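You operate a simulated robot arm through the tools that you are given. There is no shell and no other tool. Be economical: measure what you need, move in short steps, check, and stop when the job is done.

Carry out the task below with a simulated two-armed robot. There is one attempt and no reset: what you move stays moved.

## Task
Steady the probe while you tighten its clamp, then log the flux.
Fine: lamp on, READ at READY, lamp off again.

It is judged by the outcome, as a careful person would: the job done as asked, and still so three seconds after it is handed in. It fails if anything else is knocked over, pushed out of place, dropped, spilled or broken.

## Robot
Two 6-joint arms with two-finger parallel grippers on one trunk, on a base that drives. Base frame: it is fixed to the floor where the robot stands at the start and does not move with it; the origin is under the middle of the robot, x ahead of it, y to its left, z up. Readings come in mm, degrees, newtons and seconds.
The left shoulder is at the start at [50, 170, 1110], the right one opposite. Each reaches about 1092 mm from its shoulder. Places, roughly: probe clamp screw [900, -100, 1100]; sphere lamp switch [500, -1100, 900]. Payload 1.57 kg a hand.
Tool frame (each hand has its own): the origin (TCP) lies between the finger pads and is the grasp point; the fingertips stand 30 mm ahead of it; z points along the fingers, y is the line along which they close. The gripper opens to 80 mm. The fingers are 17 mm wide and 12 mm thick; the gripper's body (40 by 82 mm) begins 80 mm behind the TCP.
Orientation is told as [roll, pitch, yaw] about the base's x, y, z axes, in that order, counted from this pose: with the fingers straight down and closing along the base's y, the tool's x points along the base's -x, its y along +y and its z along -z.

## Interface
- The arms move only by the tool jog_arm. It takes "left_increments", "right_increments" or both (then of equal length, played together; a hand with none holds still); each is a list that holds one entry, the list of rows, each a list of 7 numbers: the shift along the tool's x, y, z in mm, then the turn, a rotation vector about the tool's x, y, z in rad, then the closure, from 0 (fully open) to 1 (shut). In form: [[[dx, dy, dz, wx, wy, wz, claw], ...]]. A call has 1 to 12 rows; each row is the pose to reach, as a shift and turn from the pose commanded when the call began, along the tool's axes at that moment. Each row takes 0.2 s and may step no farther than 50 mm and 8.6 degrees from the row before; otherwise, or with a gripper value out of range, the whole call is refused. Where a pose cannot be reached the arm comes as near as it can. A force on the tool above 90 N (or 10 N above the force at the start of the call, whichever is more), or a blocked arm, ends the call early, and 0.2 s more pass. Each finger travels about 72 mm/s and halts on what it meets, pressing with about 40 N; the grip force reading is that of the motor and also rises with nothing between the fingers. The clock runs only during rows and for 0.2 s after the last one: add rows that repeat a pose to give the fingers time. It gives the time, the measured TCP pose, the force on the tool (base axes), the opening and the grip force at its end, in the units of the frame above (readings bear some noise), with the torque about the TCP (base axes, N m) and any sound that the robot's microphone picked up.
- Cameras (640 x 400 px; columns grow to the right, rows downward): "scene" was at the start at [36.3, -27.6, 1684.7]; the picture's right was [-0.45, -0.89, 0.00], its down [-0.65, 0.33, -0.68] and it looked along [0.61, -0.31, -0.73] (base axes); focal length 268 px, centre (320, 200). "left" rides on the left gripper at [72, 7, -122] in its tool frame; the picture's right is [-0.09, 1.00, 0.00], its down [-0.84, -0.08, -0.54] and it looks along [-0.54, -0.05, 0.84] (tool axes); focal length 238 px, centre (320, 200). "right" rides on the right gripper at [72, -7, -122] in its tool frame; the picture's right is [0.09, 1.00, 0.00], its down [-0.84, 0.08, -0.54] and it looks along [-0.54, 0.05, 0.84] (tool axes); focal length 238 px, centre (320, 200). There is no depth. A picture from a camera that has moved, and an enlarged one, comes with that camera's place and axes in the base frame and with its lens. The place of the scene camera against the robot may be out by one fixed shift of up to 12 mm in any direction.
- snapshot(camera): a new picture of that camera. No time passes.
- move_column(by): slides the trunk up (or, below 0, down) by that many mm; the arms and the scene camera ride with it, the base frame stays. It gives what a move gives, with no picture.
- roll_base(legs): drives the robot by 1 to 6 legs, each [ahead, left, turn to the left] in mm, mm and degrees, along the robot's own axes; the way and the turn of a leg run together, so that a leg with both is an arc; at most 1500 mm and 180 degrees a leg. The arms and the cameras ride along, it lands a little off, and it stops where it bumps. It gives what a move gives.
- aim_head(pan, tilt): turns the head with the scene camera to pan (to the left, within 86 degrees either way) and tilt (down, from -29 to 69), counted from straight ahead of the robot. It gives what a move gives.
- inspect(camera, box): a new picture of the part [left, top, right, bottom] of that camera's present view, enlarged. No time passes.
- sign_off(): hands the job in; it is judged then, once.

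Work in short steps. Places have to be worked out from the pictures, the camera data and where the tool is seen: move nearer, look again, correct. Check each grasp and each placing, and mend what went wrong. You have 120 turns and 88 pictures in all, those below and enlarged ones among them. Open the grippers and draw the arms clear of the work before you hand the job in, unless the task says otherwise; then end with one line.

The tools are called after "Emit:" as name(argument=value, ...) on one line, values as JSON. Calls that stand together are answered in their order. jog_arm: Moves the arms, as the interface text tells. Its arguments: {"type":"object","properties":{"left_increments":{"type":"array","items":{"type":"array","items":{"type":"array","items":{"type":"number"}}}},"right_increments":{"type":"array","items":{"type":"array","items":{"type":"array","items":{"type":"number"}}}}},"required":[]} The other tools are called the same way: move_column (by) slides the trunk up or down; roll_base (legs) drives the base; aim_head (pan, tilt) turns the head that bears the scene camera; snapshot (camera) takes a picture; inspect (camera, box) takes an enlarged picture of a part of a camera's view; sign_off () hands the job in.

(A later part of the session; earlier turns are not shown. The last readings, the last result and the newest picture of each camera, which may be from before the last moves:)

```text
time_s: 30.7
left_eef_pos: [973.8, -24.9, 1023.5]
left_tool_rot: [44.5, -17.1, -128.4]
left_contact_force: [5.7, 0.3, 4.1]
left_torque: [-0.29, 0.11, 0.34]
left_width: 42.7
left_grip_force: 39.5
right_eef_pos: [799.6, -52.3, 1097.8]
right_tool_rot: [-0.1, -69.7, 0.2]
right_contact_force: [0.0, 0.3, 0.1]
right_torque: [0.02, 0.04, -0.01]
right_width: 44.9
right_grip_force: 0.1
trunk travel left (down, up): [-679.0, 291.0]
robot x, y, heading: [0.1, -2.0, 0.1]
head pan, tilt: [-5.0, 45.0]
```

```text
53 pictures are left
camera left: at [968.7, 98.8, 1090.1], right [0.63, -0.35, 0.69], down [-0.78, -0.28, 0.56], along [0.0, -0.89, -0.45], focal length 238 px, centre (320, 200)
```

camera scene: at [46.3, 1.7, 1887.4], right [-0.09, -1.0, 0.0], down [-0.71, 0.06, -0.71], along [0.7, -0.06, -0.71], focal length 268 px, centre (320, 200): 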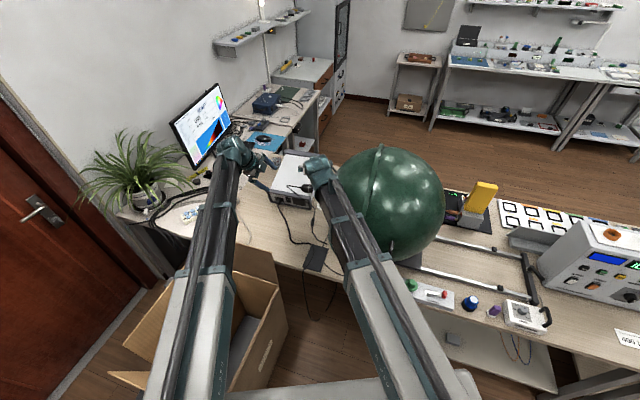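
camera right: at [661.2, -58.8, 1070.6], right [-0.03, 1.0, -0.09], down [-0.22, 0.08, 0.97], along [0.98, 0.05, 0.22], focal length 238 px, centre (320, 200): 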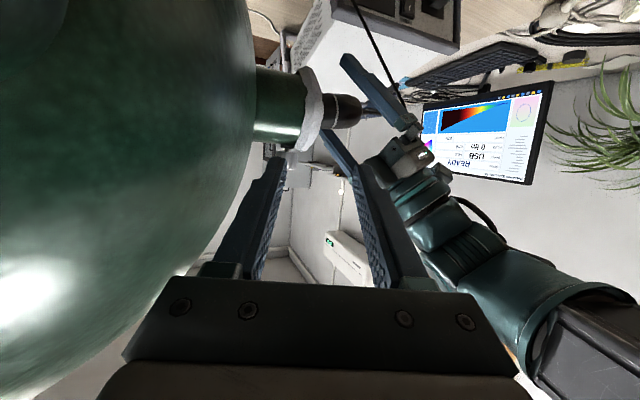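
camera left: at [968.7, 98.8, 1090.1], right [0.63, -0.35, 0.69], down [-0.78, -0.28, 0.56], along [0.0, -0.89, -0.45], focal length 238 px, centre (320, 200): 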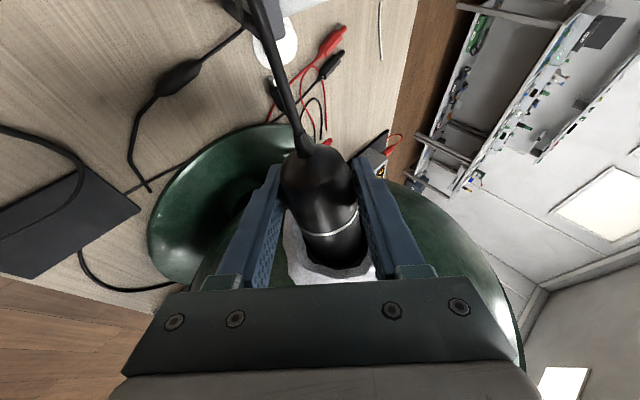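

Gripped at 42.7 mm with a 7 N sideways load and a slight lean of the probe. I ease the hand 4 mm forward to take off that load.

Emit:
jog_arm(left_increments=[[[0.5, 1.5, 1.2, 0, 0, 0, 0.6], [1.1, 3, 2.5, 0, 0, 0, 0.6]]])

Emit:
inspect(camera="left", box=[240, 100, 440, 300])

```text
time_s: 31.3
left_eef_pos: [975.8, -27.5, 1023.3]
left_tool_rot: [44.5, -17.1, -128.4]
left_contact_force: [-1.3, 1.8, 6.3]
left_torque: [-0.49, 0.15, -0.03]
left_width: 41.5
left_grip_force: 40.2
right_eef_pos: [798.6, -51.2, 1098.6]
right_tool_rot: [-0.2, -69.8, 0.1]
right_contact_force: [1.1, 0.1, -0.3]
right_torque: [-0.04, 0.01, 0.01]
right_width: 44.6
right_grip_force: 0.0
trunk travel left (down, up): [-679.0, 291.0]
robot x, y, heading: [-1.1, -0.2, -0.2]
head pan, tilt: [-5.0, 45.0]
```

```text
2.00 times, centred on (340, 200) of left
camera zoom: at [970.9, 97.3, 1090.9], right [0.63, -0.35, 0.69], down [-0.78, -0.28, 0.56], along [0.0, -0.89, -0.45], focal length 477 px, centre (280, 200)
```

zoom: 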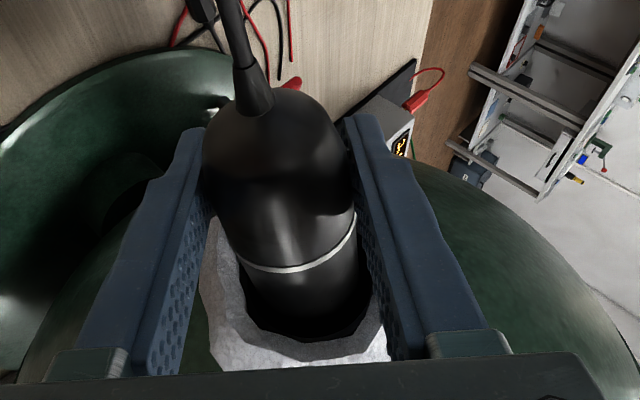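

The grip is good at 41.5 mm. The remaining load is upward, so I raise the trunk 2 mm to relieve it.

Emit:
move_column(by=2.5)

```text
time_s: 31.8
left_eef_pos: [977.0, -28.4, 1027.0]
left_tool_rot: [44.5, -16.9, -128.4]
left_contact_force: [0.9, 1.4, 0.8]
left_torque: [-0.13, 0.01, 0.14]
left_width: 41.3
left_grip_force: 40.4
right_eef_pos: [799.9, -52.0, 1100.4]
right_tool_rot: [-0.1, -69.7, 0.1]
right_contact_force: [0.3, 0.1, 0.9]
right_torque: [-0.01, 0.0, 0.04]
right_width: 44.8
right_grip_force: 0.1
trunk travel left (down, up): [-682.0, 288.0]
robot x, y, heading: [3.4, -0.2, -0.1]
head pan, tilt: [-5.0, 45.0]
```

Loads on the probe hand are now near zero. Next the right hand yaws -12° and moves to a standoff 90 mm from the knob.

Emit:
jog_arm(right_increments=[[[-9, -7, 24, 0.1, 0.013, 0.037, 0.44], [-17.6, -15, 47.8, 0.197, 0.026, 0.073, 0.44], [-17.6, -15, 47.8, 0.197, 0.026, 0.073, 0.44]]])

Emit:
snapshot(camera="right")

Emit:
snapshot(camera="scene")

```text
time_s: 32.6
left_eef_pos: [977.0, -28.3, 1026.3]
left_tool_rot: [44.6, -17.2, -128.4]
left_contact_force: [1.3, -1.1, 1.1]
left_torque: [-0.13, 0.0, 0.17]
left_width: 40.6
left_grip_force: 40.3
right_eef_pos: [851.8, -67.8, 1095.7]
right_tool_rot: [-0.3, -68.4, -11.8]
right_contact_force: [-0.4, -0.1, 0.0]
right_torque: [-0.01, -0.01, 0.01]
right_width: 44.9
right_grip_force: 0.1
right hand out of reach, approached as far as the arm can: row 1, 2, 3
trunk travel left (down, up): [-682.0, 288.0]
robot x, y, heading: [0.5, -1.3, 0.0]
head pan, tilt: [-5.0, 45.0]
```

```text
51 pictures are left
camera right: at [713.6, -44.2, 1071.6], right [0.18, 0.98, -0.09], down [-0.18, 0.12, 0.98], along [0.97, -0.16, 0.19], focal length 238 px, centre (320, 200)
```

right: 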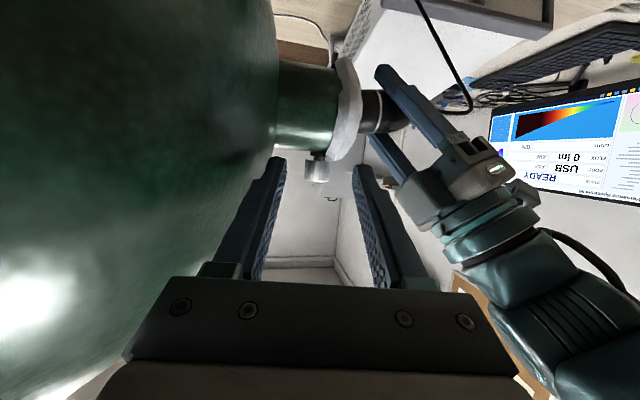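

```text
50 pictures are left
camera scene: at [46.5, 1.5, 1643.9], right [-0.09, -1.0, 0.0], down [-0.7, 0.06, -0.71], along [0.7, -0.06, -0.71], focal length 268 px, centre (320, 200)
```

scene: 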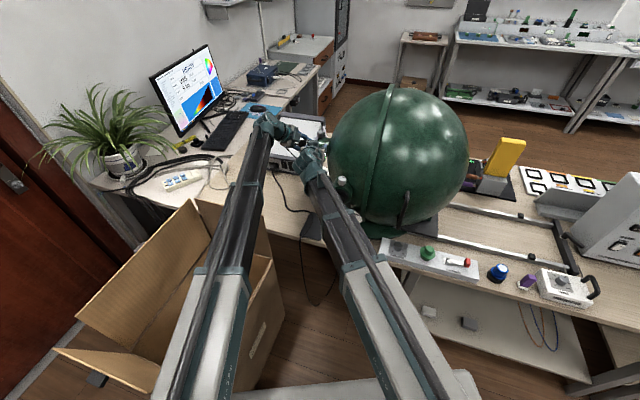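

The knob sits dead centre between the right fingers. I advance 88 mm to straddle it, then check the view.

Emit:
jog_arm(right_increments=[[[-13, 0, 33, 0, 0, 0, 0.44], [-24, 0, 60, 0, 0, 0, 0.44], [-32.4, 0, 81.8, 0, 0, 0, 0.44], [-32.4, 0, 81.8, 0, 0, 0, 0.44]]])

Emit:
inspect(camera="right", box=[220, 80, 420, 240])

Emit:
inspect(camera="scene", box=[240, 90, 360, 190])

```text
time_s: 33.6
left_eef_pos: [976.2, -27.8, 1026.2]
left_tool_rot: [44.5, -17.0, -128.5]
left_contact_force: [-0.2, -1.1, -0.3]
left_torque: [-0.13, 0.09, 0.1]
left_width: 40.7
left_grip_force: 39.5
right_eef_pos: [937.1, -85.6, 1094.0]
right_tool_rot: [-0.4, -68.3, -11.7]
right_contact_force: [0.2, -0.4, -0.8]
right_torque: [0.02, 0.01, 0.02]
right_width: 44.8
right_grip_force: 0.1
trunk travel left (down, up): [-682.0, 288.0]
robot x, y, heading: [2.0, 2.1, 0.1]
head pan, tilt: [-5.0, 45.0]
```

```text
2.50 times, centred on (320, 160) of right
camera zoom: at [799.9, -63.3, 1071.4], right [0.17, 0.98, -0.09], down [-0.17, 0.12, 0.98], along [0.97, -0.16, 0.19], focal length 596 px, centre (320, 300)
```

zoom: 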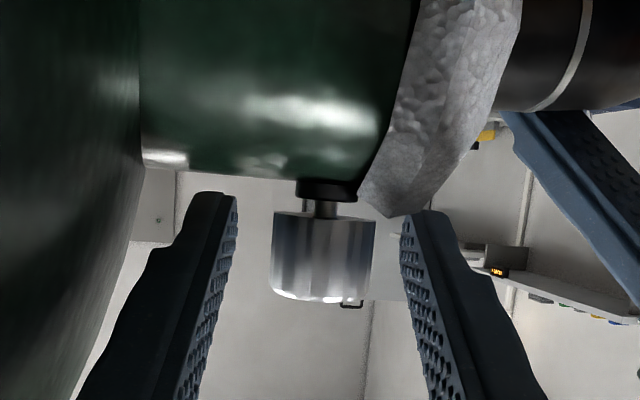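

```text
4.00 times, centred on (300, 140) of scene
camera zoom: at [46.3, 1.5, 1643.9], right [-0.09, -1.0, 0.0], down [-0.7, 0.06, -0.71], along [0.7, -0.06, -0.71], focal length 1070 px, centre (400, 440)
```

zoom: 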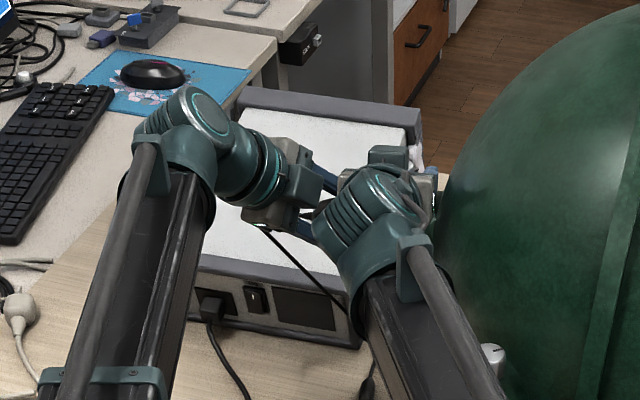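

The knob is centred between the fingers with ring clearance to spare once raised slightly. I yaw back to about -4° for the start of the stroke, tip the hand up a degree, and then close on the knob.

Emit:
jog_arm(right_increments=[[[0, -0.8, 0, -0.062, -0.01, -0.024, 0.44], [0, -1.6, 0, -0.125, -0.02, -0.049, 0.44], [0, -1.6, 0, -0.125, -0.02, -0.049, 0.44]]])

Emit:
inspect(camera="right", box=[220, 80, 420, 240])

```text
time_s: 34.4
left_eef_pos: [977.9, -27.1, 1026.9]
left_tool_rot: [44.5, -17.1, -128.5]
left_contact_force: [2.0, -1.9, -0.5]
left_torque: [-0.05, 0.01, 0.22]
left_width: 40.6
left_grip_force: 40.1
right_eef_pos: [937.4, -84.6, 1098.5]
right_tool_rot: [-0.5, -69.3, -3.8]
right_contact_force: [-4.8, 13.0, -1.9]
right_torque: [-0.01, -0.28, -1.25]
right_width: 45.0
right_grip_force: 0.0
right hand out of reach, approached as far as the arm can: row 2, 3
trunk travel left (down, up): [-682.0, 288.0]
robot x, y, heading: [-0.0, -1.5, -0.1]
head pan, tilt: [-5.0, 45.0]
```

```text
2.50 times, centred on (320, 160) of right
camera zoom: at [797.3, -80.1, 1072.7], right [0.04, 1.0, -0.09], down [-0.2, 0.1, 0.97], along [0.98, -0.02, 0.21], focal length 596 px, centre (320, 300)
```

zoom: 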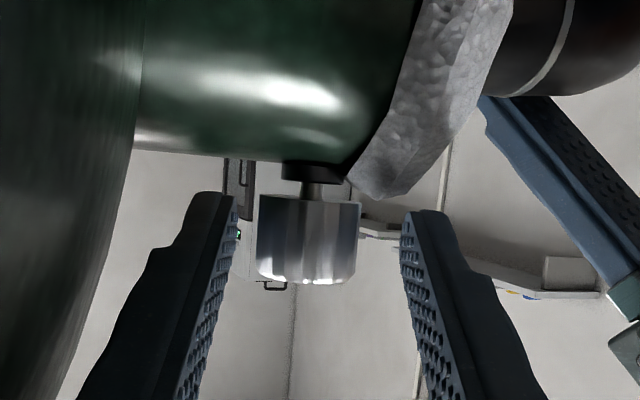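

The gripper's body touched the sphere (13 N, about 96 mm behind the TCP), so -4° is too far. I yaw back to about -11° at once.

Emit:
jog_arm(right_increments=[[[0, 0.8, 0, 0.062, 0, 0.024, 0.44], [0, 1.6, 0, 0.118, 0, 0.046, 0.44], [0, 1.6, 0, 0.118, 0, 0.046, 0.44]]])

```text
time_s: 35.2
left_eef_pos: [976.5, -27.1, 1027.0]
left_tool_rot: [44.5, -17.1, -128.4]
left_contact_force: [2.2, 3.1, 3.6]
left_torque: [-0.26, 0.17, 0.08]
left_width: 40.5
left_grip_force: 40.6
right_eef_pos: [937.2, -85.4, 1099.1]
right_tool_rot: [-0.2, -69.4, -11.3]
right_contact_force: [-0.1, -0.2, 0.6]
right_torque: [-0.01, 0.02, 0.0]
right_width: 45.1
right_grip_force: 0.0
trunk travel left (down, up): [-682.0, 288.0]
robot x, y, heading: [0.8, 0.3, -0.0]
head pan, tilt: [-5.0, 45.0]
```

Free again. I close the right gripper on the knob.

Emit:
jog_arm(right_increments=[[[0, 0, 0, 0, 0, 0, 0.55], [0, 0, 0, 0, 0, 0, 0.65], [0, 0, 0, 0, 0, 0, 0.8], [0, 0, 0, 0, 0, 0, 0.8], [0, 0, 0, 0, 0, 0, 0.8]]])

Emit:
inspect(camera="right", box=[220, 80, 420, 240])

```text
time_s: 36.4
left_eef_pos: [975.9, -27.6, 1026.5]
left_tool_rot: [44.5, -17.1, -128.5]
left_contact_force: [5.6, 1.2, 8.1]
left_torque: [-0.42, 0.25, 0.32]
left_width: 40.1
left_grip_force: 40.3
right_eef_pos: [936.5, -84.2, 1099.7]
right_tool_rot: [-0.3, -69.4, -11.3]
right_contact_force: [-0.2, -0.4, 0.5]
right_torque: [0.08, -0.06, -0.02]
right_width: 25.5
right_grip_force: 36.5
trunk travel left (down, up): [-682.0, 288.0]
robot x, y, heading: [0.9, 0.6, -0.2]
head pan, tilt: [-5.0, 45.0]
```

```text
2.50 times, centred on (320, 160) of right
camera zoom: at [799.4, -63.9, 1072.9], right [0.17, 0.98, -0.09], down [-0.19, 0.12, 0.97], along [0.97, -0.15, 0.21], focal length 596 px, centre (320, 300)
```

zoom: 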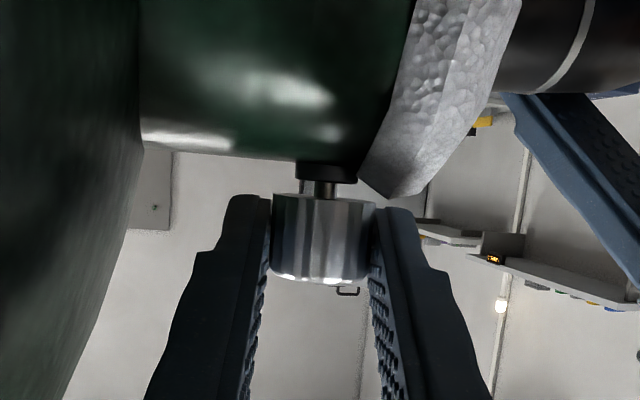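

The knob is held (25.5 mm). I turn it clockwise as seen from above by 20°, swinging the hand about the knob's axis.

Emit:
jog_arm(right_increments=[[[0, 1.2, 0.2, 0.08, 0, 0.03, 0.8], [-0.1, 2.4, 0.4, 0.163, 0, 0.061, 0.8], [-0.3, 3.6, 0.7, 0.245, 0, 0.092, 0.8], [-0.4, 4.7, 1.1, 0.327, 0, 0.123, 0.8], [-0.4, 4.7, 1.1, 0.327, 0, 0.123, 0.8]]])

Emit:
inspect(camera="right", box=[220, 80, 420, 240])

```text
time_s: 37.6
left_eef_pos: [976.2, -27.6, 1027.4]
left_tool_rot: [44.6, -17.1, -128.4]
left_contact_force: [9.4, -0.2, 6.5]
left_torque: [-0.29, 0.23, 0.52]
left_width: 40.0
left_grip_force: 40.5
right_eef_pos: [939.3, -80.9, 1099.8]
right_tool_rot: [-0.3, -69.3, -31.3]
right_contact_force: [-4.4, 1.7, 3.0]
right_torque: [-0.08, 0.01, -0.03]
right_width: 25.5
right_grip_force: 37.2
trunk travel left (down, up): [-682.0, 288.0]
robot x, y, heading: [0.1, -1.4, 0.0]
head pan, tilt: [-5.0, 45.0]
```

```text
2.50 times, centred on (320, 160) of right
camera zoom: at [816.8, -13.6, 1073.1], right [0.5, 0.86, -0.09], down [-0.14, 0.18, 0.97], along [0.86, -0.47, 0.21], focal length 596 px, centre (320, 300)
```

zoom: 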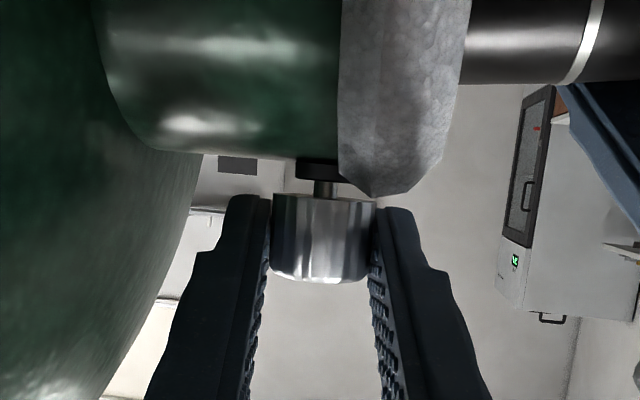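

It turned 20° with low torque. I check the clearance on the left-hand side before choosing how far each stroke may go.

Emit:
snapshot(camera="right")

Emit:
inspect(camera="scene", box=[240, 90, 360, 190])

```text
44 pictures are left
camera right: at [816.8, -13.6, 1073.1], right [0.5, 0.86, -0.09], down [-0.14, 0.18, 0.97], along [0.86, -0.47, 0.21], focal length 238 px, centre (320, 200)
```

right: 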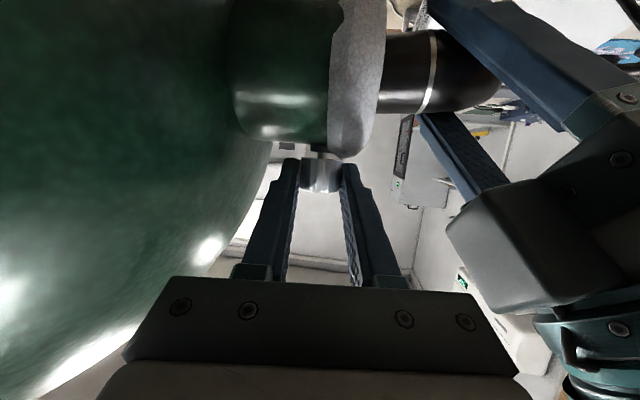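

```text
4.00 times, centred on (300, 140) of scene
camera zoom: at [45.7, 1.9, 1644.0], right [-0.09, -1.0, 0.0], down [-0.7, 0.06, -0.71], along [0.7, -0.06, -0.71], focal length 1070 px, centre (400, 440)
```

zoom: 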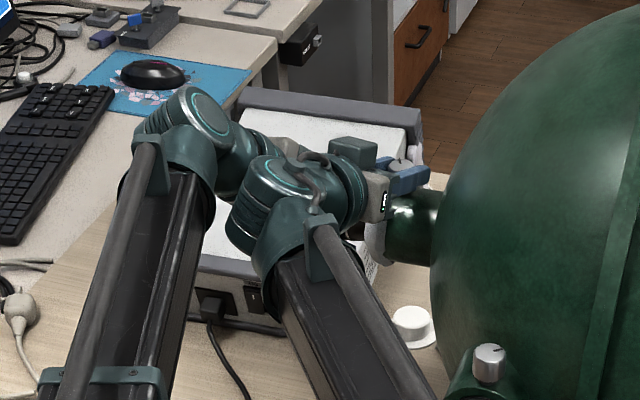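

The wrists are close, so -31° is the limit for a stroke and I'll ratchet. I open, swing back 20°, close, and turn again.

Emit:
jog_arm(right_increments=[[[0, 0, 0, 0, 0, 0, 0.5], [0, 0, 0, 0, 0, 0, 0.5], [0, -1.2, 0.1, -0.08, 0, -0.03, 0.5], [0, -2.4, 0.2, -0.163, 0, -0.061, 0.5], [-0.1, -3.6, 0.3, -0.245, 0, -0.092, 0.5], [-0.2, -4.8, 0.4, -0.327, 0, -0.123, 0.5], [-0.2, -4.8, 0.4, -0.327, 0, -0.123, 0.5]]])

Emit:
jog_arm(right_increments=[[[0, 0, 0, 0, 0, 0, 0.65], [0, 0, 0, 0, 0, 0, 0.8], [0, 0, 0, 0, 0, 0, 0.8], [0, 1.2, 0.2, 0.08, 0, 0.03, 0.8], [-0.1, 2.4, 0.4, 0.163, 0, 0.061, 0.8], [-0.3, 3.6, 0.7, 0.245, 0, 0.092, 0.8], [-0.4, 4.7, 1.1, 0.327, 0, 0.123, 0.8], [-0.4, 4.7, 1.1, 0.327, 0, 0.123, 0.8]]])

Emit:
inspect(camera="scene", box=[290, 110, 350, 150])

```text
time_s: 39.2
left_eef_pos: [977.3, -27.5, 1028.5]
left_tool_rot: [44.5, -17.1, -128.3]
left_contact_force: [9.8, 0.2, 14.0]
left_torque: [-0.61, 0.36, 0.42]
left_width: 40.4
left_grip_force: 39.7
right_eef_pos: [936.9, -84.7, 1099.6]
right_tool_rot: [-0.3, -69.4, -11.3]
right_contact_force: [-1.0, -0.2, 0.2]
right_torque: [0.0, 0.0, -0.02]
right_width: 39.9
right_grip_force: 0.1
trunk travel left (down, up): [-682.0, 288.0]
robot x, y, heading: [-0.4, -1.0, 0.1]
head pan, tilt: [-5.0, 45.0]
```

```text
time_s: 41.0
left_eef_pos: [975.6, -28.2, 1026.6]
left_tool_rot: [44.4, -16.9, -128.5]
left_contact_force: [11.9, -0.6, 8.6]
left_torque: [-0.31, 0.3, 0.56]
left_width: 40.4
left_grip_force: 40.3
right_eef_pos: [939.4, -80.2, 1099.1]
right_tool_rot: [-0.2, -69.4, -31.5]
right_contact_force: [-4.7, 0.1, 2.9]
right_torque: [0.33, 0.05, -0.06]
right_width: 25.5
right_grip_force: 37.2
trunk travel left (down, up): [-682.0, 288.0]
robot x, y, heading: [1.7, 2.7, -0.3]
head pan, tilt: [-5.0, 45.0]
```

```text
10.00 times, centred on (320, 130) of scene
camera zoom: at [45.7, 1.6, 1643.9], right [-0.09, -1.0, 0.0], down [-0.7, 0.06, -0.71], along [0.7, -0.06, -0.71], focal length 2676 px, centre (320, 900)
```

zoom: 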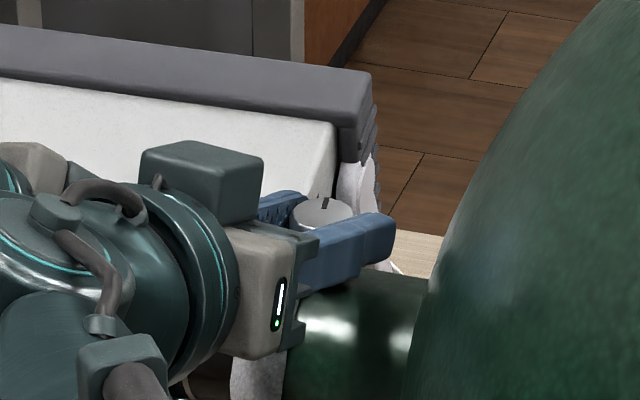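

The index mark on the knob has turned clockwise as intended, with no tight stop yet. I swing back again, easing the left hand 2 mm forward to relieve the load building on the probe, then make another stroke.

Emit:
jog_arm(left_increments=[[[0, 0, 0, 0, 0, 0, 0.6], [0, 0, 0, 0, 0, 0, 0.6], [0.2, 0.7, 0.6, 0, 0, 0, 0.6], [0.5, 1.5, 1.2, 0, 0, 0, 0.6], [0.5, 1.5, 1.2, 0, 0, 0, 0.6], [0.5, 1.5, 1.2, 0, 0, 0, 0.6], [0.5, 1.5, 1.2, 0, 0, 0, 0.6]]], right_increments=[[[0, 0, 0, 0, 0, 0, 0.5], [0, 0, 0, 0, 0, 0, 0.5], [0, -1.2, 0.1, -0.08, 0, -0.03, 0.5], [0, -2.4, 0.2, -0.163, 0, -0.061, 0.5], [-0.1, -3.6, 0.3, -0.245, 0, -0.092, 0.5], [-0.2, -4.8, 0.4, -0.327, 0, -0.123, 0.5], [-0.2, -4.8, 0.4, -0.327, 0, -0.123, 0.5]]])

Emit:
jog_arm(right_increments=[[[0, 0, 0, 0, 0, 0, 0.65], [0, 0, 0, 0, 0, 0, 0.8], [0, 0, 0, 0, 0, 0, 0.8], [0, 1.2, 0.2, 0.08, 0, 0.03, 0.8], [-0.1, 2.4, 0.4, 0.163, 0, 0.061, 0.8], [-0.3, 3.6, 0.7, 0.245, 0, 0.092, 0.8], [-0.4, 4.7, 1.1, 0.327, 0, 0.123, 0.8], [-0.4, 4.7, 1.1, 0.327, 0, 0.123, 0.8]]])

Emit:
inspect(camera="scene", box=[290, 110, 350, 150])

```text
time_s: 42.6
left_eef_pos: [977.9, -28.9, 1026.0]
left_tool_rot: [44.5, -17.0, -128.5]
left_contact_force: [-3.2, 2.5, 3.7]
left_torque: [-0.32, 0.17, -0.2]
left_width: 40.5
left_grip_force: 39.8
right_eef_pos: [937.4, -85.0, 1099.5]
right_tool_rot: [-0.3, -69.3, -11.3]
right_contact_force: [0.4, 0.5, 1.2]
right_torque: [-0.02, 0.01, 0.01]
right_width: 39.9
right_grip_force: 0.1
trunk travel left (down, up): [-682.0, 288.0]
robot x, y, heading: [0.5, -0.4, -0.0]
head pan, tilt: [-5.0, 45.0]
```

```text
time_s: 44.4
left_eef_pos: [978.4, -29.6, 1026.9]
left_tool_rot: [44.7, -17.1, -128.4]
left_contact_force: [0.5, 0.6, 3.7]
left_torque: [-0.26, 0.16, 0.05]
left_width: 40.1
left_grip_force: 39.9
right_eef_pos: [936.7, -80.4, 1100.3]
right_tool_rot: [-0.1, -69.4, -31.5]
right_contact_force: [-2.8, -2.2, 2.6]
right_torque: [0.3, 0.07, -0.04]
right_width: 25.5
right_grip_force: 36.9
trunk travel left (down, up): [-682.0, 288.0]
robot x, y, heading: [3.1, -5.1, 0.1]
head pan, tilt: [-5.0, 45.0]
```

```text
10.00 times, centred on (320, 130) of scene
camera zoom: at [45.2, 1.5, 1644.0], right [-0.09, -1.0, 0.0], down [-0.7, 0.06, -0.71], along [0.7, -0.06, -0.71], focal length 2676 px, centre (320, 900)
```

zoom: 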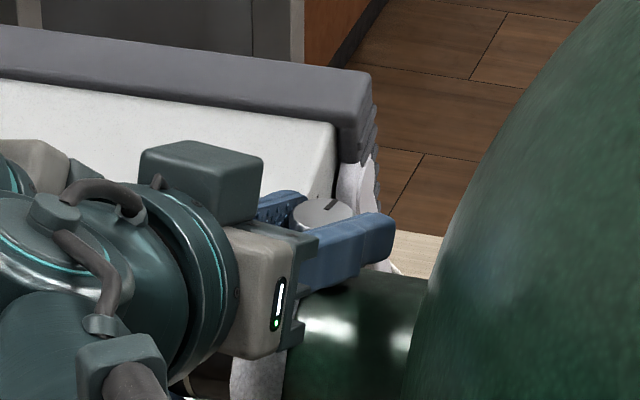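

The mark is moving clockwise with each stroke and the load on the probe is nearly nil. I continue with two more strokes.

Emit:
jog_arm(right_increments=[[[0, 0, 0, 0, 0, 0, 0.5], [0, 0, 0, 0, 0, 0, 0.5], [0, -1.2, 0.1, -0.08, 0, -0.03, 0.5], [0, -2.4, 0.2, -0.163, 0, -0.061, 0.5], [-0.1, -3.6, 0.3, -0.245, 0, -0.092, 0.5], [-0.2, -4.8, 0.4, -0.327, 0, -0.123, 0.5], [-0.2, -4.8, 0.4, -0.327, 0, -0.123, 0.5]]])

Emit:
jog_arm(right_increments=[[[0, 0, 0, 0, 0, 0, 0.65], [0, 0, 0, 0, 0, 0, 0.8], [0, 0, 0, 0, 0, 0, 0.8], [0, 1.2, 0.2, 0.08, 0, 0.03, 0.8], [-0.1, 2.4, 0.4, 0.163, 0, 0.061, 0.8], [-0.3, 3.6, 0.7, 0.245, 0, 0.092, 0.8], [-0.4, 4.7, 1.1, 0.327, 0, 0.123, 0.8], [-0.4, 4.7, 1.1, 0.327, 0, 0.123, 0.8]]])

Emit:
jog_arm(right_increments=[[[0, 0, 0, 0, 0, 0, 0.5], [0, 0, 0, 0, 0, 0, 0.5], [0, -1.2, 0.1, -0.08, 0, -0.03, 0.5], [0, -2.4, 0.2, -0.163, 0, -0.061, 0.5], [-0.1, -3.6, 0.3, -0.245, 0, -0.092, 0.5], [-0.2, -4.8, 0.4, -0.327, 0, -0.123, 0.5], [-0.2, -4.8, 0.4, -0.327, 0, -0.123, 0.5]]])

Emit:
jog_arm(right_increments=[[[0, 0, 0, 0, 0, 0, 0.65], [0, 0, 0, 0, 0, 0, 0.8], [0, 0, 0, 0, 0, 0, 0.8], [0, 1.2, 0.2, 0.08, 0, 0.03, 0.8], [-0.1, 2.4, 0.4, 0.163, 0, 0.061, 0.8], [-0.3, 3.6, 0.7, 0.245, 0, 0.092, 0.8], [-0.4, 4.7, 1.1, 0.327, 0, 0.123, 0.8], [-0.4, 4.7, 1.1, 0.327, 0, 0.123, 0.8]]])

Emit:
inspect(camera="scene", box=[290, 110, 350, 150])

```text
time_s: 46.0
left_eef_pos: [978.1, -28.1, 1026.7]
left_tool_rot: [44.5, -17.0, -128.3]
left_contact_force: [1.5, -0.1, 9.6]
left_torque: [-0.52, 0.22, 0.19]
left_width: 39.8
left_grip_force: 40.0
right_eef_pos: [935.7, -85.4, 1098.7]
right_tool_rot: [-0.3, -69.4, -11.3]
right_contact_force: [0.7, -0.5, 0.1]
right_torque: [-0.03, 0.01, 0.03]
right_width: 39.8
right_grip_force: 0.0
trunk travel left (down, up): [-682.0, 288.0]
robot x, y, heading: [1.8, 0.9, 0.1]
head pan, tilt: [-5.0, 45.0]
```

```text
time_s: 47.8
left_eef_pos: [977.8, -28.6, 1027.9]
left_tool_rot: [44.5, -17.0, -128.4]
left_contact_force: [4.7, -2.0, 6.1]
left_torque: [-0.29, 0.13, 0.34]
left_width: 39.9
left_grip_force: 40.4
right_eef_pos: [937.5, -80.5, 1099.3]
right_tool_rot: [-0.3, -69.5, -31.5]
right_contact_force: [-4.5, 0.3, 4.2]
right_torque: [0.28, 0.07, -0.04]
right_width: 25.8
right_grip_force: 36.9
trunk travel left (down, up): [-682.0, 288.0]
robot x, y, heading: [-0.6, -0.8, -0.2]
head pan, tilt: [-5.0, 45.0]
```

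```text
time_s: 49.4
left_eef_pos: [977.2, -28.8, 1025.9]
left_tool_rot: [44.5, -17.1, -128.4]
left_contact_force: [2.9, -1.6, 11.1]
left_torque: [-0.55, 0.3, 0.32]
left_width: 39.9
left_grip_force: 40.4
right_eef_pos: [936.1, -85.1, 1098.7]
right_tool_rot: [-0.3, -69.3, -11.4]
right_contact_force: [-0.4, 0.5, -0.3]
right_torque: [0.02, -0.01, -0.01]
right_width: 39.9
right_grip_force: 0.0
trunk travel left (down, up): [-682.0, 288.0]
robot x, y, heading: [1.3, -1.1, -0.1]
head pan, tilt: [-5.0, 45.0]
```

```text
time_s: 51.2
left_eef_pos: [978.3, -28.8, 1026.5]
left_tool_rot: [44.5, -17.0, -128.4]
left_contact_force: [7.4, -2.4, 7.3]
left_torque: [-0.23, 0.15, 0.45]
left_width: 39.9
left_grip_force: 39.9
right_eef_pos: [937.9, -80.2, 1100.0]
right_tool_rot: [-0.1, -69.3, -31.6]
right_contact_force: [-4.3, 2.1, 2.7]
right_torque: [0.37, 0.16, 0.12]
right_width: 25.5
right_grip_force: 37.0
trunk travel left (down, up): [-682.0, 288.0]
robot x, y, heading: [-2.7, -0.3, -0.0]
head pan, tilt: [-5.0, 45.0]
```

```text
10.00 times, centred on (320, 130) of scene
camera zoom: at [45.2, 1.5, 1643.9], right [-0.09, -1.0, 0.0], down [-0.7, 0.06, -0.71], along [0.7, -0.06, -0.71], focal length 2676 px, centre (320, 900)
```

zoom: 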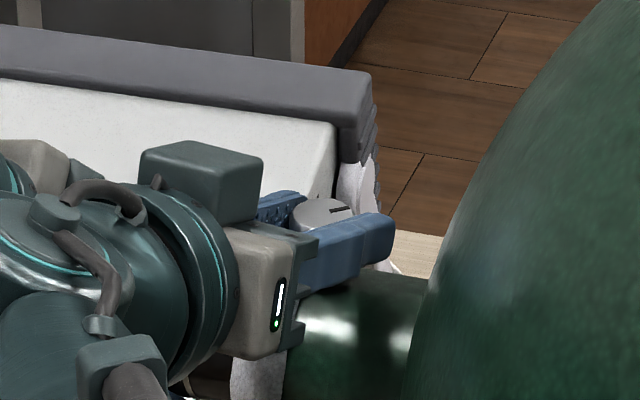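

The knob has turned about 100° in all, with a first hint of resisting torque (+0.12 Nm). I do two more strokes.

Emit:
jog_arm(right_increments=[[[0, 0, 0, 0, 0, 0, 0.5], [0, 0, 0, 0, 0, 0, 0.5], [0, -1.2, 0.1, -0.08, 0, -0.03, 0.5], [0, -2.4, 0.2, -0.163, 0, -0.061, 0.5], [-0.1, -3.6, 0.3, -0.245, 0, -0.092, 0.5], [-0.2, -4.8, 0.4, -0.327, 0, -0.123, 0.5], [-0.2, -4.8, 0.4, -0.327, 0, -0.123, 0.5]]])

Emit:
jog_arm(right_increments=[[[0, 0, 0, 0, 0, 0, 0.65], [0, 0, 0, 0, 0, 0, 0.8], [0, 0, 0, 0, 0, 0, 0.8], [0, 1.2, 0.2, 0.08, 0, 0.03, 0.8], [-0.1, 2.4, 0.4, 0.163, 0, 0.061, 0.8], [-0.3, 3.6, 0.7, 0.245, 0, 0.092, 0.8], [-0.4, 4.7, 1.1, 0.327, 0, 0.123, 0.8], [-0.4, 4.7, 1.1, 0.327, 0, 0.123, 0.8]]])

Emit:
jog_arm(right_increments=[[[0, 0, 0, 0, 0, 0, 0.5], [0, 0, 0, 0, 0, 0, 0.5], [0, -1.2, 0.1, -0.08, 0, -0.03, 0.5], [0, -2.4, 0.2, -0.163, 0, -0.061, 0.5], [-0.1, -3.6, 0.3, -0.245, 0, -0.092, 0.5], [-0.2, -4.8, 0.4, -0.327, 0, -0.123, 0.5], [-0.2, -4.8, 0.4, -0.327, 0, -0.123, 0.5]]])

Emit:
jog_arm(right_increments=[[[0, 0, 0, 0, 0, 0, 0.65], [0, 0, 0, 0, 0, 0, 0.8], [0, 0, 0, 0, 0, 0, 0.8], [0, 1.2, 0.2, 0.08, 0, 0.03, 0.8], [-0.1, 2.4, 0.4, 0.163, 0, 0.061, 0.8], [-0.3, 3.6, 0.7, 0.245, 0, 0.092, 0.8], [-0.4, 4.7, 1.1, 0.327, 0, 0.123, 0.8], [-0.4, 4.7, 1.1, 0.327, 0, 0.123, 0.8]]])

Emit:
inspect(camera="scene", box=[290, 110, 350, 150])

```text
time_s: 52.8
left_eef_pos: [978.6, -28.7, 1027.7]
left_tool_rot: [44.5, -17.0, -128.3]
left_contact_force: [3.9, -1.2, 11.7]
left_torque: [-0.53, 0.35, 0.32]
left_width: 39.6
left_grip_force: 39.8
right_eef_pos: [937.2, -84.5, 1099.6]
right_tool_rot: [-0.3, -69.5, -11.4]
right_contact_force: [0.9, -0.1, -0.7]
right_torque: [-0.02, -0.02, 0.01]
right_width: 40.0
right_grip_force: 0.1
trunk travel left (down, up): [-682.0, 288.0]
robot x, y, heading: [-2.4, -0.4, 0.0]
head pan, tilt: [-5.0, 45.0]
```

```text
time_s: 54.6
left_eef_pos: [978.1, -27.8, 1026.2]
left_tool_rot: [44.5, -17.1, -128.4]
left_contact_force: [3.9, -0.4, 13.0]
left_torque: [-0.48, 0.26, 0.24]
left_width: 39.9
left_grip_force: 40.4
right_eef_pos: [939.4, -81.0, 1099.8]
right_tool_rot: [0.0, -69.5, -31.6]
right_contact_force: [0.6, -1.7, -2.5]
right_torque: [0.42, 0.13, 0.16]
right_width: 25.7
right_grip_force: 36.7
trunk travel left (down, up): [-682.0, 288.0]
robot x, y, heading: [-1.1, 0.3, 0.0]
head pan, tilt: [-5.0, 45.0]
```

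```text
time_s: 56.2
left_eef_pos: [978.1, -28.8, 1027.0]
left_tool_rot: [44.6, -17.1, -128.3]
left_contact_force: [4.4, -1.1, 11.6]
left_torque: [-0.46, 0.3, 0.34]
left_width: 39.8
left_grip_force: 40.1
right_eef_pos: [936.7, -85.5, 1098.4]
right_tool_rot: [-0.2, -69.4, -11.3]
right_contact_force: [-0.6, 0.5, 0.9]
right_torque: [0.0, 0.0, 0.0]
right_width: 40.2
right_grip_force: 0.1
trunk travel left (down, up): [-682.0, 288.0]
robot x, y, heading: [2.4, -1.3, -0.1]
head pan, tilt: [-5.0, 45.0]
```

```text
time_s: 58.0
left_eef_pos: [977.5, -27.8, 1027.0]
left_tool_rot: [44.5, -17.1, -128.4]
left_contact_force: [3.3, -1.6, 13.6]
left_torque: [-0.52, 0.24, 0.24]
left_width: 39.9
left_grip_force: 40.2
right_eef_pos: [939.1, -80.8, 1099.5]
right_tool_rot: [-0.2, -69.4, -31.7]
right_contact_force: [2.4, -1.6, -3.2]
right_torque: [0.36, 0.07, 0.14]
right_width: 25.9
right_grip_force: 36.8
trunk travel left (down, up): [-682.0, 288.0]
robot x, y, heading: [-0.2, -0.2, -0.0]
head pan, tilt: [-5.0, 45.0]
```

```text
10.00 times, centred on (320, 130) of scene
camera zoom: at [45.7, 1.4, 1644.0], right [-0.09, -1.0, 0.0], down [-0.7, 0.06, -0.71], along [0.7, -0.06, -0.71], focal length 2676 px, centre (320, 900)
```

zoom: 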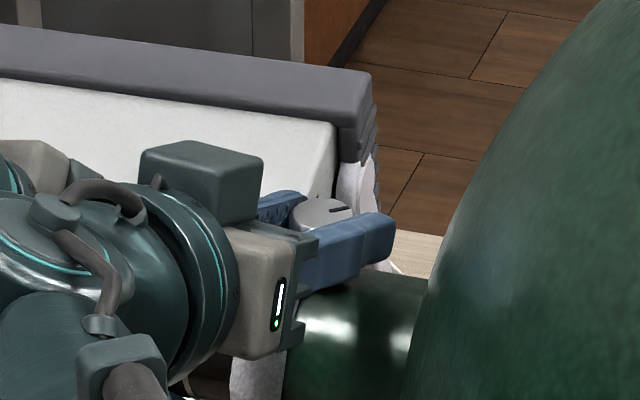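

The mark did not move during the last two strokes, and the fingers slip at a steady resisting torque, so the screw has come to its tight stop. I open the right hand, swing back and withdraw it.

Emit:
jog_arm(right_increments=[[[0, 0, 0, 0, 0, 0, 0.44], [0, 0, 0, 0, 0, 0, 0.44], [0, -1.2, 0.1, -0.08, 0, -0.03, 0.44], [0, -2.4, 0.2, -0.163, 0, -0.061, 0.44], [-0.1, -3.6, 0.3, -0.245, 0, -0.092, 0.44], [-0.2, -4.8, 0.4, -0.327, 0, -0.123, 0.44], [-0.2, -4.8, 0.4, -0.327, 0, -0.123, 0.44]]])

Emit:
jog_arm(right_increments=[[[13, 0, -33, 0, 0, 0, 0.44], [26, 0, -66, 0, 0, 0, 0.44], [42, 0, -105, 0, 0, 0, 0.44], [57, 0, -145, 0, 0, 0, 0.44]]])

Emit:
jog_arm(left_increments=[[[0, 0, 0, 0, 0, 0, 0.3], [0, 0, 0, 0, 0, 0, 0], [0, 0, 0, 0, 0, 0, 0], [0, 0, 0, 0, 0, 0, 0]]])

Emit:
snapshot(camera="left")

```text
time_s: 59.6
left_eef_pos: [978.2, -29.1, 1026.6]
left_tool_rot: [44.5, -17.1, -128.5]
left_contact_force: [3.8, -1.3, 9.8]
left_torque: [-0.43, 0.26, 0.37]
left_width: 39.9
left_grip_force: 39.8
right_eef_pos: [936.8, -85.0, 1099.7]
right_tool_rot: [-0.3, -69.4, -11.4]
right_contact_force: [-1.1, 0.2, 0.0]
right_torque: [0.0, -0.03, 0.0]
right_width: 44.7
right_grip_force: 0.0
trunk travel left (down, up): [-682.0, 288.0]
robot x, y, heading: [-2.1, -2.0, -0.0]
head pan, tilt: [-5.0, 45.0]
```

```text
time_s: 60.6
left_eef_pos: [978.0, -28.8, 1026.7]
left_tool_rot: [44.6, -17.1, -128.4]
left_contact_force: [4.0, -1.0, 9.7]
left_torque: [-0.36, 0.24, 0.45]
left_width: 39.7
left_grip_force: 39.6
right_eef_pos: [783.4, -53.3, 1100.0]
right_tool_rot: [-0.2, -69.4, -11.4]
right_contact_force: [0.1, -0.3, 0.0]
right_torque: [-0.02, 0.0, 0.0]
right_width: 44.9
right_grip_force: 0.0
right hand out of reach, approached as far as the arm can: row 4
trunk travel left (down, up): [-682.0, 288.0]
robot x, y, heading: [-2.1, -0.9, -0.0]
head pan, tilt: [-5.0, 45.0]
```

```text
time_s: 61.6
left_eef_pos: [978.2, -27.6, 1026.0]
left_tool_rot: [44.5, -17.0, -128.3]
left_contact_force: [0.9, 0.1, -0.4]
left_torque: [-0.03, -0.01, -0.01]
left_width: 80.2
left_grip_force: 0.1
right_eef_pos: [784.1, -52.6, 1098.7]
right_tool_rot: [-0.3, -69.4, -11.3]
right_contact_force: [0.5, -0.7, -0.3]
right_torque: [0.0, 0.0, -0.01]
right_width: 44.5
right_grip_force: 0.1
trunk travel left (down, up): [-682.0, 288.0]
robot x, y, heading: [1.4, -0.5, -0.0]
head pan, tilt: [-5.0, 45.0]
```

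```text
38 pictures are left
camera left: at [974.0, 96.0, 1092.7], right [0.63, -0.35, 0.69], down [-0.78, -0.28, 0.56], along [0.0, -0.89, -0.45], focal length 238 px, centre (320, 200)
```

left: 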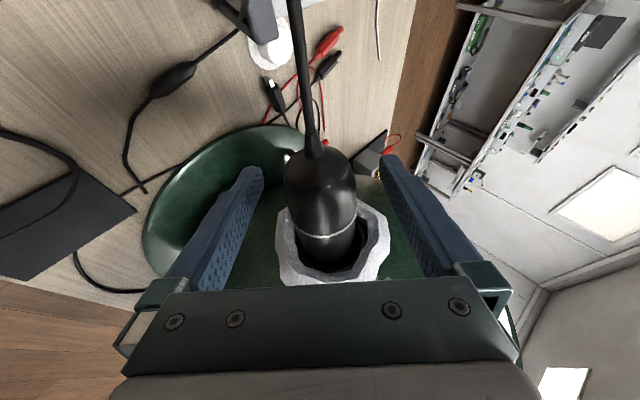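

The probe stands straight in its clamp and is released. I back the left hand out by the same steps in reverse.

Emit:
move_column(by=20)

Emit:
jog_arm(left_increments=[[[-5, -13.5, -11, 0, 0, 0, 0], [-9.5, -26.7, -22.1, 0, 0, 0, 0], [-9.5, -26.7, -22.1, 0, 0, 0, 0]]])

Emit:
move_column(by=30)

Emit:
jog_arm(left_increments=[[[-5, -15, -12, 0, 0, 0, 0], [-10, -30, -25, 0, 0, 0, 0], [-2, -50, -50, 0, 0, 0, 0], [6, -75, -80, 0, 0, 0, 0], [20, -110, -110, 0, 0, 0, 0], [30, -130, -140, 0, 0, 0, 0]]])

Emit:
snapshot(camera="left")

```text
time_s: 62.2
left_eef_pos: [978.6, -28.8, 1046.2]
left_tool_rot: [44.5, -17.1, -128.4]
left_contact_force: [0.4, 0.6, 0.3]
left_torque: [-0.01, -0.04, 0.0]
left_width: 79.8
left_grip_force: 0.0
right_eef_pos: [784.7, -54.2, 1118.0]
right_tool_rot: [-0.3, -69.3, -11.4]
right_contact_force: [-0.2, 0.0, 0.3]
right_torque: [-0.02, -0.04, 0.04]
right_width: 44.8
right_grip_force: 0.0
trunk travel left (down, up): [-702.0, 268.0]
robot x, y, heading: [-2.5, 2.4, 0.2]
head pan, tilt: [-5.0, 45.0]
```

```text
time_s: 63.0
left_eef_pos: [945.1, -14.4, 1046.5]
left_tool_rot: [44.5, -17.2, -128.4]
left_contact_force: [-0.7, 0.0, -0.4]
left_torque: [0.01, 0.0, 0.04]
left_width: 79.8
left_grip_force: 0.1
right_eef_pos: [784.0, -53.9, 1117.9]
right_tool_rot: [-0.3, -69.2, -11.3]
right_contact_force: [-0.5, -0.1, 0.2]
right_torque: [0.0, 0.02, -0.02]
right_width: 44.7
right_grip_force: 0.0
trunk travel left (down, up): [-702.0, 268.0]
robot x, y, heading: [-2.4, 1.2, 0.2]
head pan, tilt: [-5.0, 45.0]
```

```text
time_s: 63.8
left_eef_pos: [946.0, -13.6, 1075.9]
left_tool_rot: [44.5, -17.0, -128.4]
left_contact_force: [-0.4, -0.2, 0.0]
left_torque: [0.01, 0.01, -0.02]
left_width: 80.0
left_grip_force: 0.1
right_eef_pos: [786.2, -52.8, 1148.4]
right_tool_rot: [-0.3, -69.3, -11.3]
right_contact_force: [-0.5, 0.0, 0.1]
right_torque: [0.01, -0.01, 0.02]
right_width: 44.7
right_grip_force: 0.1
trunk travel left (down, up): [-732.0, 238.0]
robot x, y, heading: [1.5, 2.6, 0.1]
head pan, tilt: [-5.0, 45.0]
```

```text
time_s: 65.2
left_eef_pos: [814.4, 127.8, 1077.3]
left_tool_rot: [44.4, -16.9, -128.4]
left_contact_force: [-0.4, 0.2, -0.8]
left_torque: [-0.02, 0.01, 0.0]
left_width: 80.0
left_grip_force: 0.1
left hand out of reach, approached as far as the arm can: row 5
right_eef_pos: [784.3, -54.2, 1147.8]
right_tool_rot: [-0.3, -69.4, -11.3]
right_contact_force: [0.2, 0.5, -0.9]
right_torque: [0.01, -0.01, 0.02]
right_width: 44.9
right_grip_force: 0.1
trunk travel left (down, up): [-732.0, 238.0]
robot x, y, heading: [-1.4, -1.0, 0.1]
head pan, tilt: [-5.0, 45.0]
```

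```text
37 pictures are left
camera left: at [810.8, 253.5, 1142.7], right [0.63, -0.35, 0.69], down [-0.78, -0.28, 0.56], along [0.0, -0.89, -0.45], focal length 238 px, centre (320, 200)
```

left: 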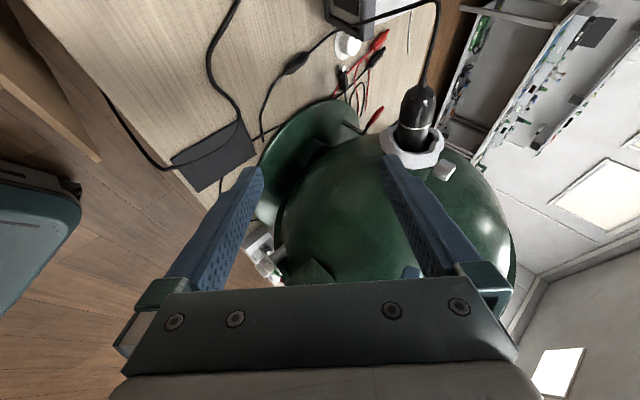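

Both hands are clear and the probe is seated. For the panel I retract both arms first and then drive right, away from the box.

Emit:
jog_arm(left_increments=[[[-14, -27, -21, 0, 0, 0, 0], [-27, -55, -42, 0, 0, 0, 0], [-41, -82, -63, 0, 0, 0, 0], [-55, -109, -84, 0, 0, 0, 0], [-68, -137, -105, 0, 0, 0, 0], [-82, -164, -126, 0, 0, 0, 0], [-96, -191, -147, 0, 0, 0, 0]]], right_increments=[[[14, -16, -38, 0, 0, 0, 0.7], [28, -33, -76, 0, 0, 0, 1], [43, -49, -114, 0, 0, 0, 1], [57, -65, -152, 0, 0, 0, 1], [71, -82, -190, 0, 0, 0, 1], [85, -98, -228, 0, 0, 0, 1], [99, -114, -265, 0, 0, 0, 1]]])

Emit:
aim_head(pan=-75, tilt=45)

Emit:
snapshot(camera="scene")

```text
time_s: 66.8
left_eef_pos: [564.8, 199.3, 1077.4]
left_tool_rot: [44.5, -17.1, -128.6]
left_contact_force: [0.2, 1.3, -0.4]
left_torque: [0.0, -0.02, -0.02]
left_width: 80.0
left_grip_force: 0.0
right_eef_pos: [621.8, -41.1, 1148.5]
right_tool_rot: [-0.6, -69.3, -11.2]
right_contact_force: [-0.3, 0.5, -0.8]
right_torque: [-0.01, 0.03, -0.01]
right_width: 0.2
right_grip_force: 21.2
right hand out of reach, approached as far as the arm can: row 4, 5, 6, 7
trunk travel left (down, up): [-732.0, 238.0]
robot x, y, heading: [-1.2, -0.8, 0.1]
head pan, tilt: [-5.0, 45.0]
```

```text
time_s: 68.2
left_eef_pos: [566.0, 197.9, 1076.7]
left_tool_rot: [44.5, -17.0, -128.4]
left_contact_force: [-0.2, -0.5, 0.0]
left_torque: [0.01, 0.0, 0.03]
left_width: 80.2
left_grip_force: 0.1
right_eef_pos: [623.5, -43.6, 1147.8]
right_tool_rot: [-0.3, -69.3, -11.3]
right_contact_force: [-0.2, -0.4, 0.6]
right_torque: [0.01, -0.01, 0.02]
right_width: 0.3
right_grip_force: 21.4
trunk travel left (down, up): [-732.0, 238.0]
robot x, y, heading: [-0.8, -1.0, -0.1]
head pan, tilt: [-75.0, 45.0]
```

```text
36 pictures are left
camera scene: at [-13.6, -69.8, 1693.9], right [-0.97, -0.26, 0.0], down [-0.18, 0.68, -0.71], along [0.18, -0.68, -0.71], focal length 268 px, centre (320, 200)
```

scene: 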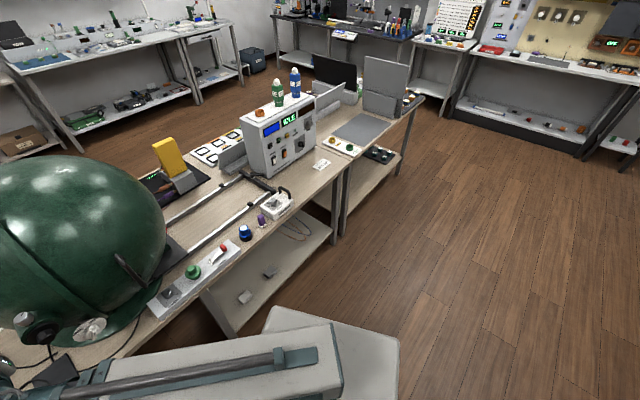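

The floor to the right is clear. I fold the right hand downward so it passes the sphere's front safely, then swing it right.

Emit:
jog_arm(right_increments=[[[3, -13, -9, 0, 0.14, 0, 1], [7, -26, -18, 0, 0.28, 0, 1], [10, -39, -27, 0, 0.42, 0, 1], [13, -52, -36, 0, 0.56, 0, 1], [17, -65, -44, 0, 0.7, 0, 1], [20, -78, -53, 0, 0.84, 0, 1], [23, -91, -62, 0, 0.98, 0, 1]]])

```text
time_s: 69.8
left_eef_pos: [565.3, 198.8, 1076.2]
left_tool_rot: [44.4, -17.0, -128.4]
left_contact_force: [0.2, 0.6, -0.1]
left_torque: [-0.03, 0.0, 0.01]
left_width: 80.1
left_grip_force: 0.0
right_eef_pos: [538.6, -119.0, 1011.8]
right_tool_rot: [-0.1, -13.1, -11.5]
right_contact_force: [0.6, 0.5, -0.9]
right_torque: [0.0, 0.0, -0.02]
right_width: 0.1
right_grip_force: 21.3
right hand out of reach, approached as far as the arm can: row 1, 2, 3, 4, 5, 6, 7
trunk travel left (down, up): [-732.0, 238.0]
robot x, y, heading: [-0.9, -4.9, -0.1]
head pan, tilt: [-75.0, 45.0]
```

Next I swing the right hand to the front-right, about 110 mm clear of the sphere.

Emit:
jog_arm(right_increments=[[[4, -46, -1, 0, 0, 0, 1], [8, -92, -2, 0, 0, 0, 1], [12, -138, -3, 0, 0, 0, 1], [15, -184, -4, 0, 0, 0, 1], [19, -230, -5, 0, 0, 0, 1], [23, -276, -6, 0, 0, 0, 1], [26, -322, -6, 0, 0, 0, 1], [30, -368, -7, 0, 0, 0, 1], [34, -414, -8, 0, 0, 0, 1], [37, -458, -8, 0, 0, 0, 1], [39, -499, -9, 0, 0, 0, 1]]])

Emit:
aim_head(pan=-50, tilt=60)

Emit:
snapshot(camera="scene")

```text
time_s: 72.2
left_eef_pos: [565.5, 198.0, 1076.8]
left_tool_rot: [44.6, -17.0, -128.4]
left_contact_force: [0.0, 0.1, 0.4]
left_torque: [0.02, -0.04, 0.04]
left_width: 79.9
left_grip_force: 0.0
right_eef_pos: [402.7, -601.4, 1012.0]
right_tool_rot: [-0.2, -13.2, -11.5]
right_contact_force: [-0.1, 0.4, 0.8]
right_torque: [0.01, -0.01, -0.01]
right_width: 0.0
right_grip_force: 21.0
trunk travel left (down, up): [-732.0, 238.0]
robot x, y, heading: [-0.1, 4.3, 0.3]
head pan, tilt: [-75.0, 45.0]
```

```text
time_s: 73.1
left_eef_pos: [565.7, 200.3, 1076.9]
left_tool_rot: [44.5, -17.2, -128.5]
left_contact_force: [0.1, -0.6, 0.4]
left_torque: [0.02, -0.01, 0.0]
left_width: 79.9
left_grip_force: 0.1
right_eef_pos: [400.5, -600.2, 1011.4]
right_tool_rot: [-0.1, -13.2, -11.5]
right_contact_force: [-0.1, -0.4, 0.5]
right_torque: [0.0, -0.01, -0.01]
right_width: 0.0
right_grip_force: 21.0
trunk travel left (down, up): [-732.0, 238.0]
robot x, y, heading: [-0.2, 2.4, -0.1]
head pan, tilt: [-50.0, 60.0]
```

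```text
35 pictures are left
camera scene: at [8.1, -42.4, 1674.5], right [-0.77, -0.64, 0.0], down [-0.56, 0.66, -0.5], along [0.32, -0.38, -0.87], focal length 268 px, centre (320, 200)
```

scene: 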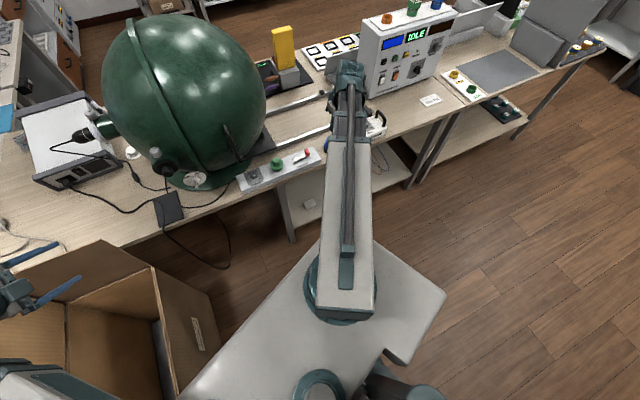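

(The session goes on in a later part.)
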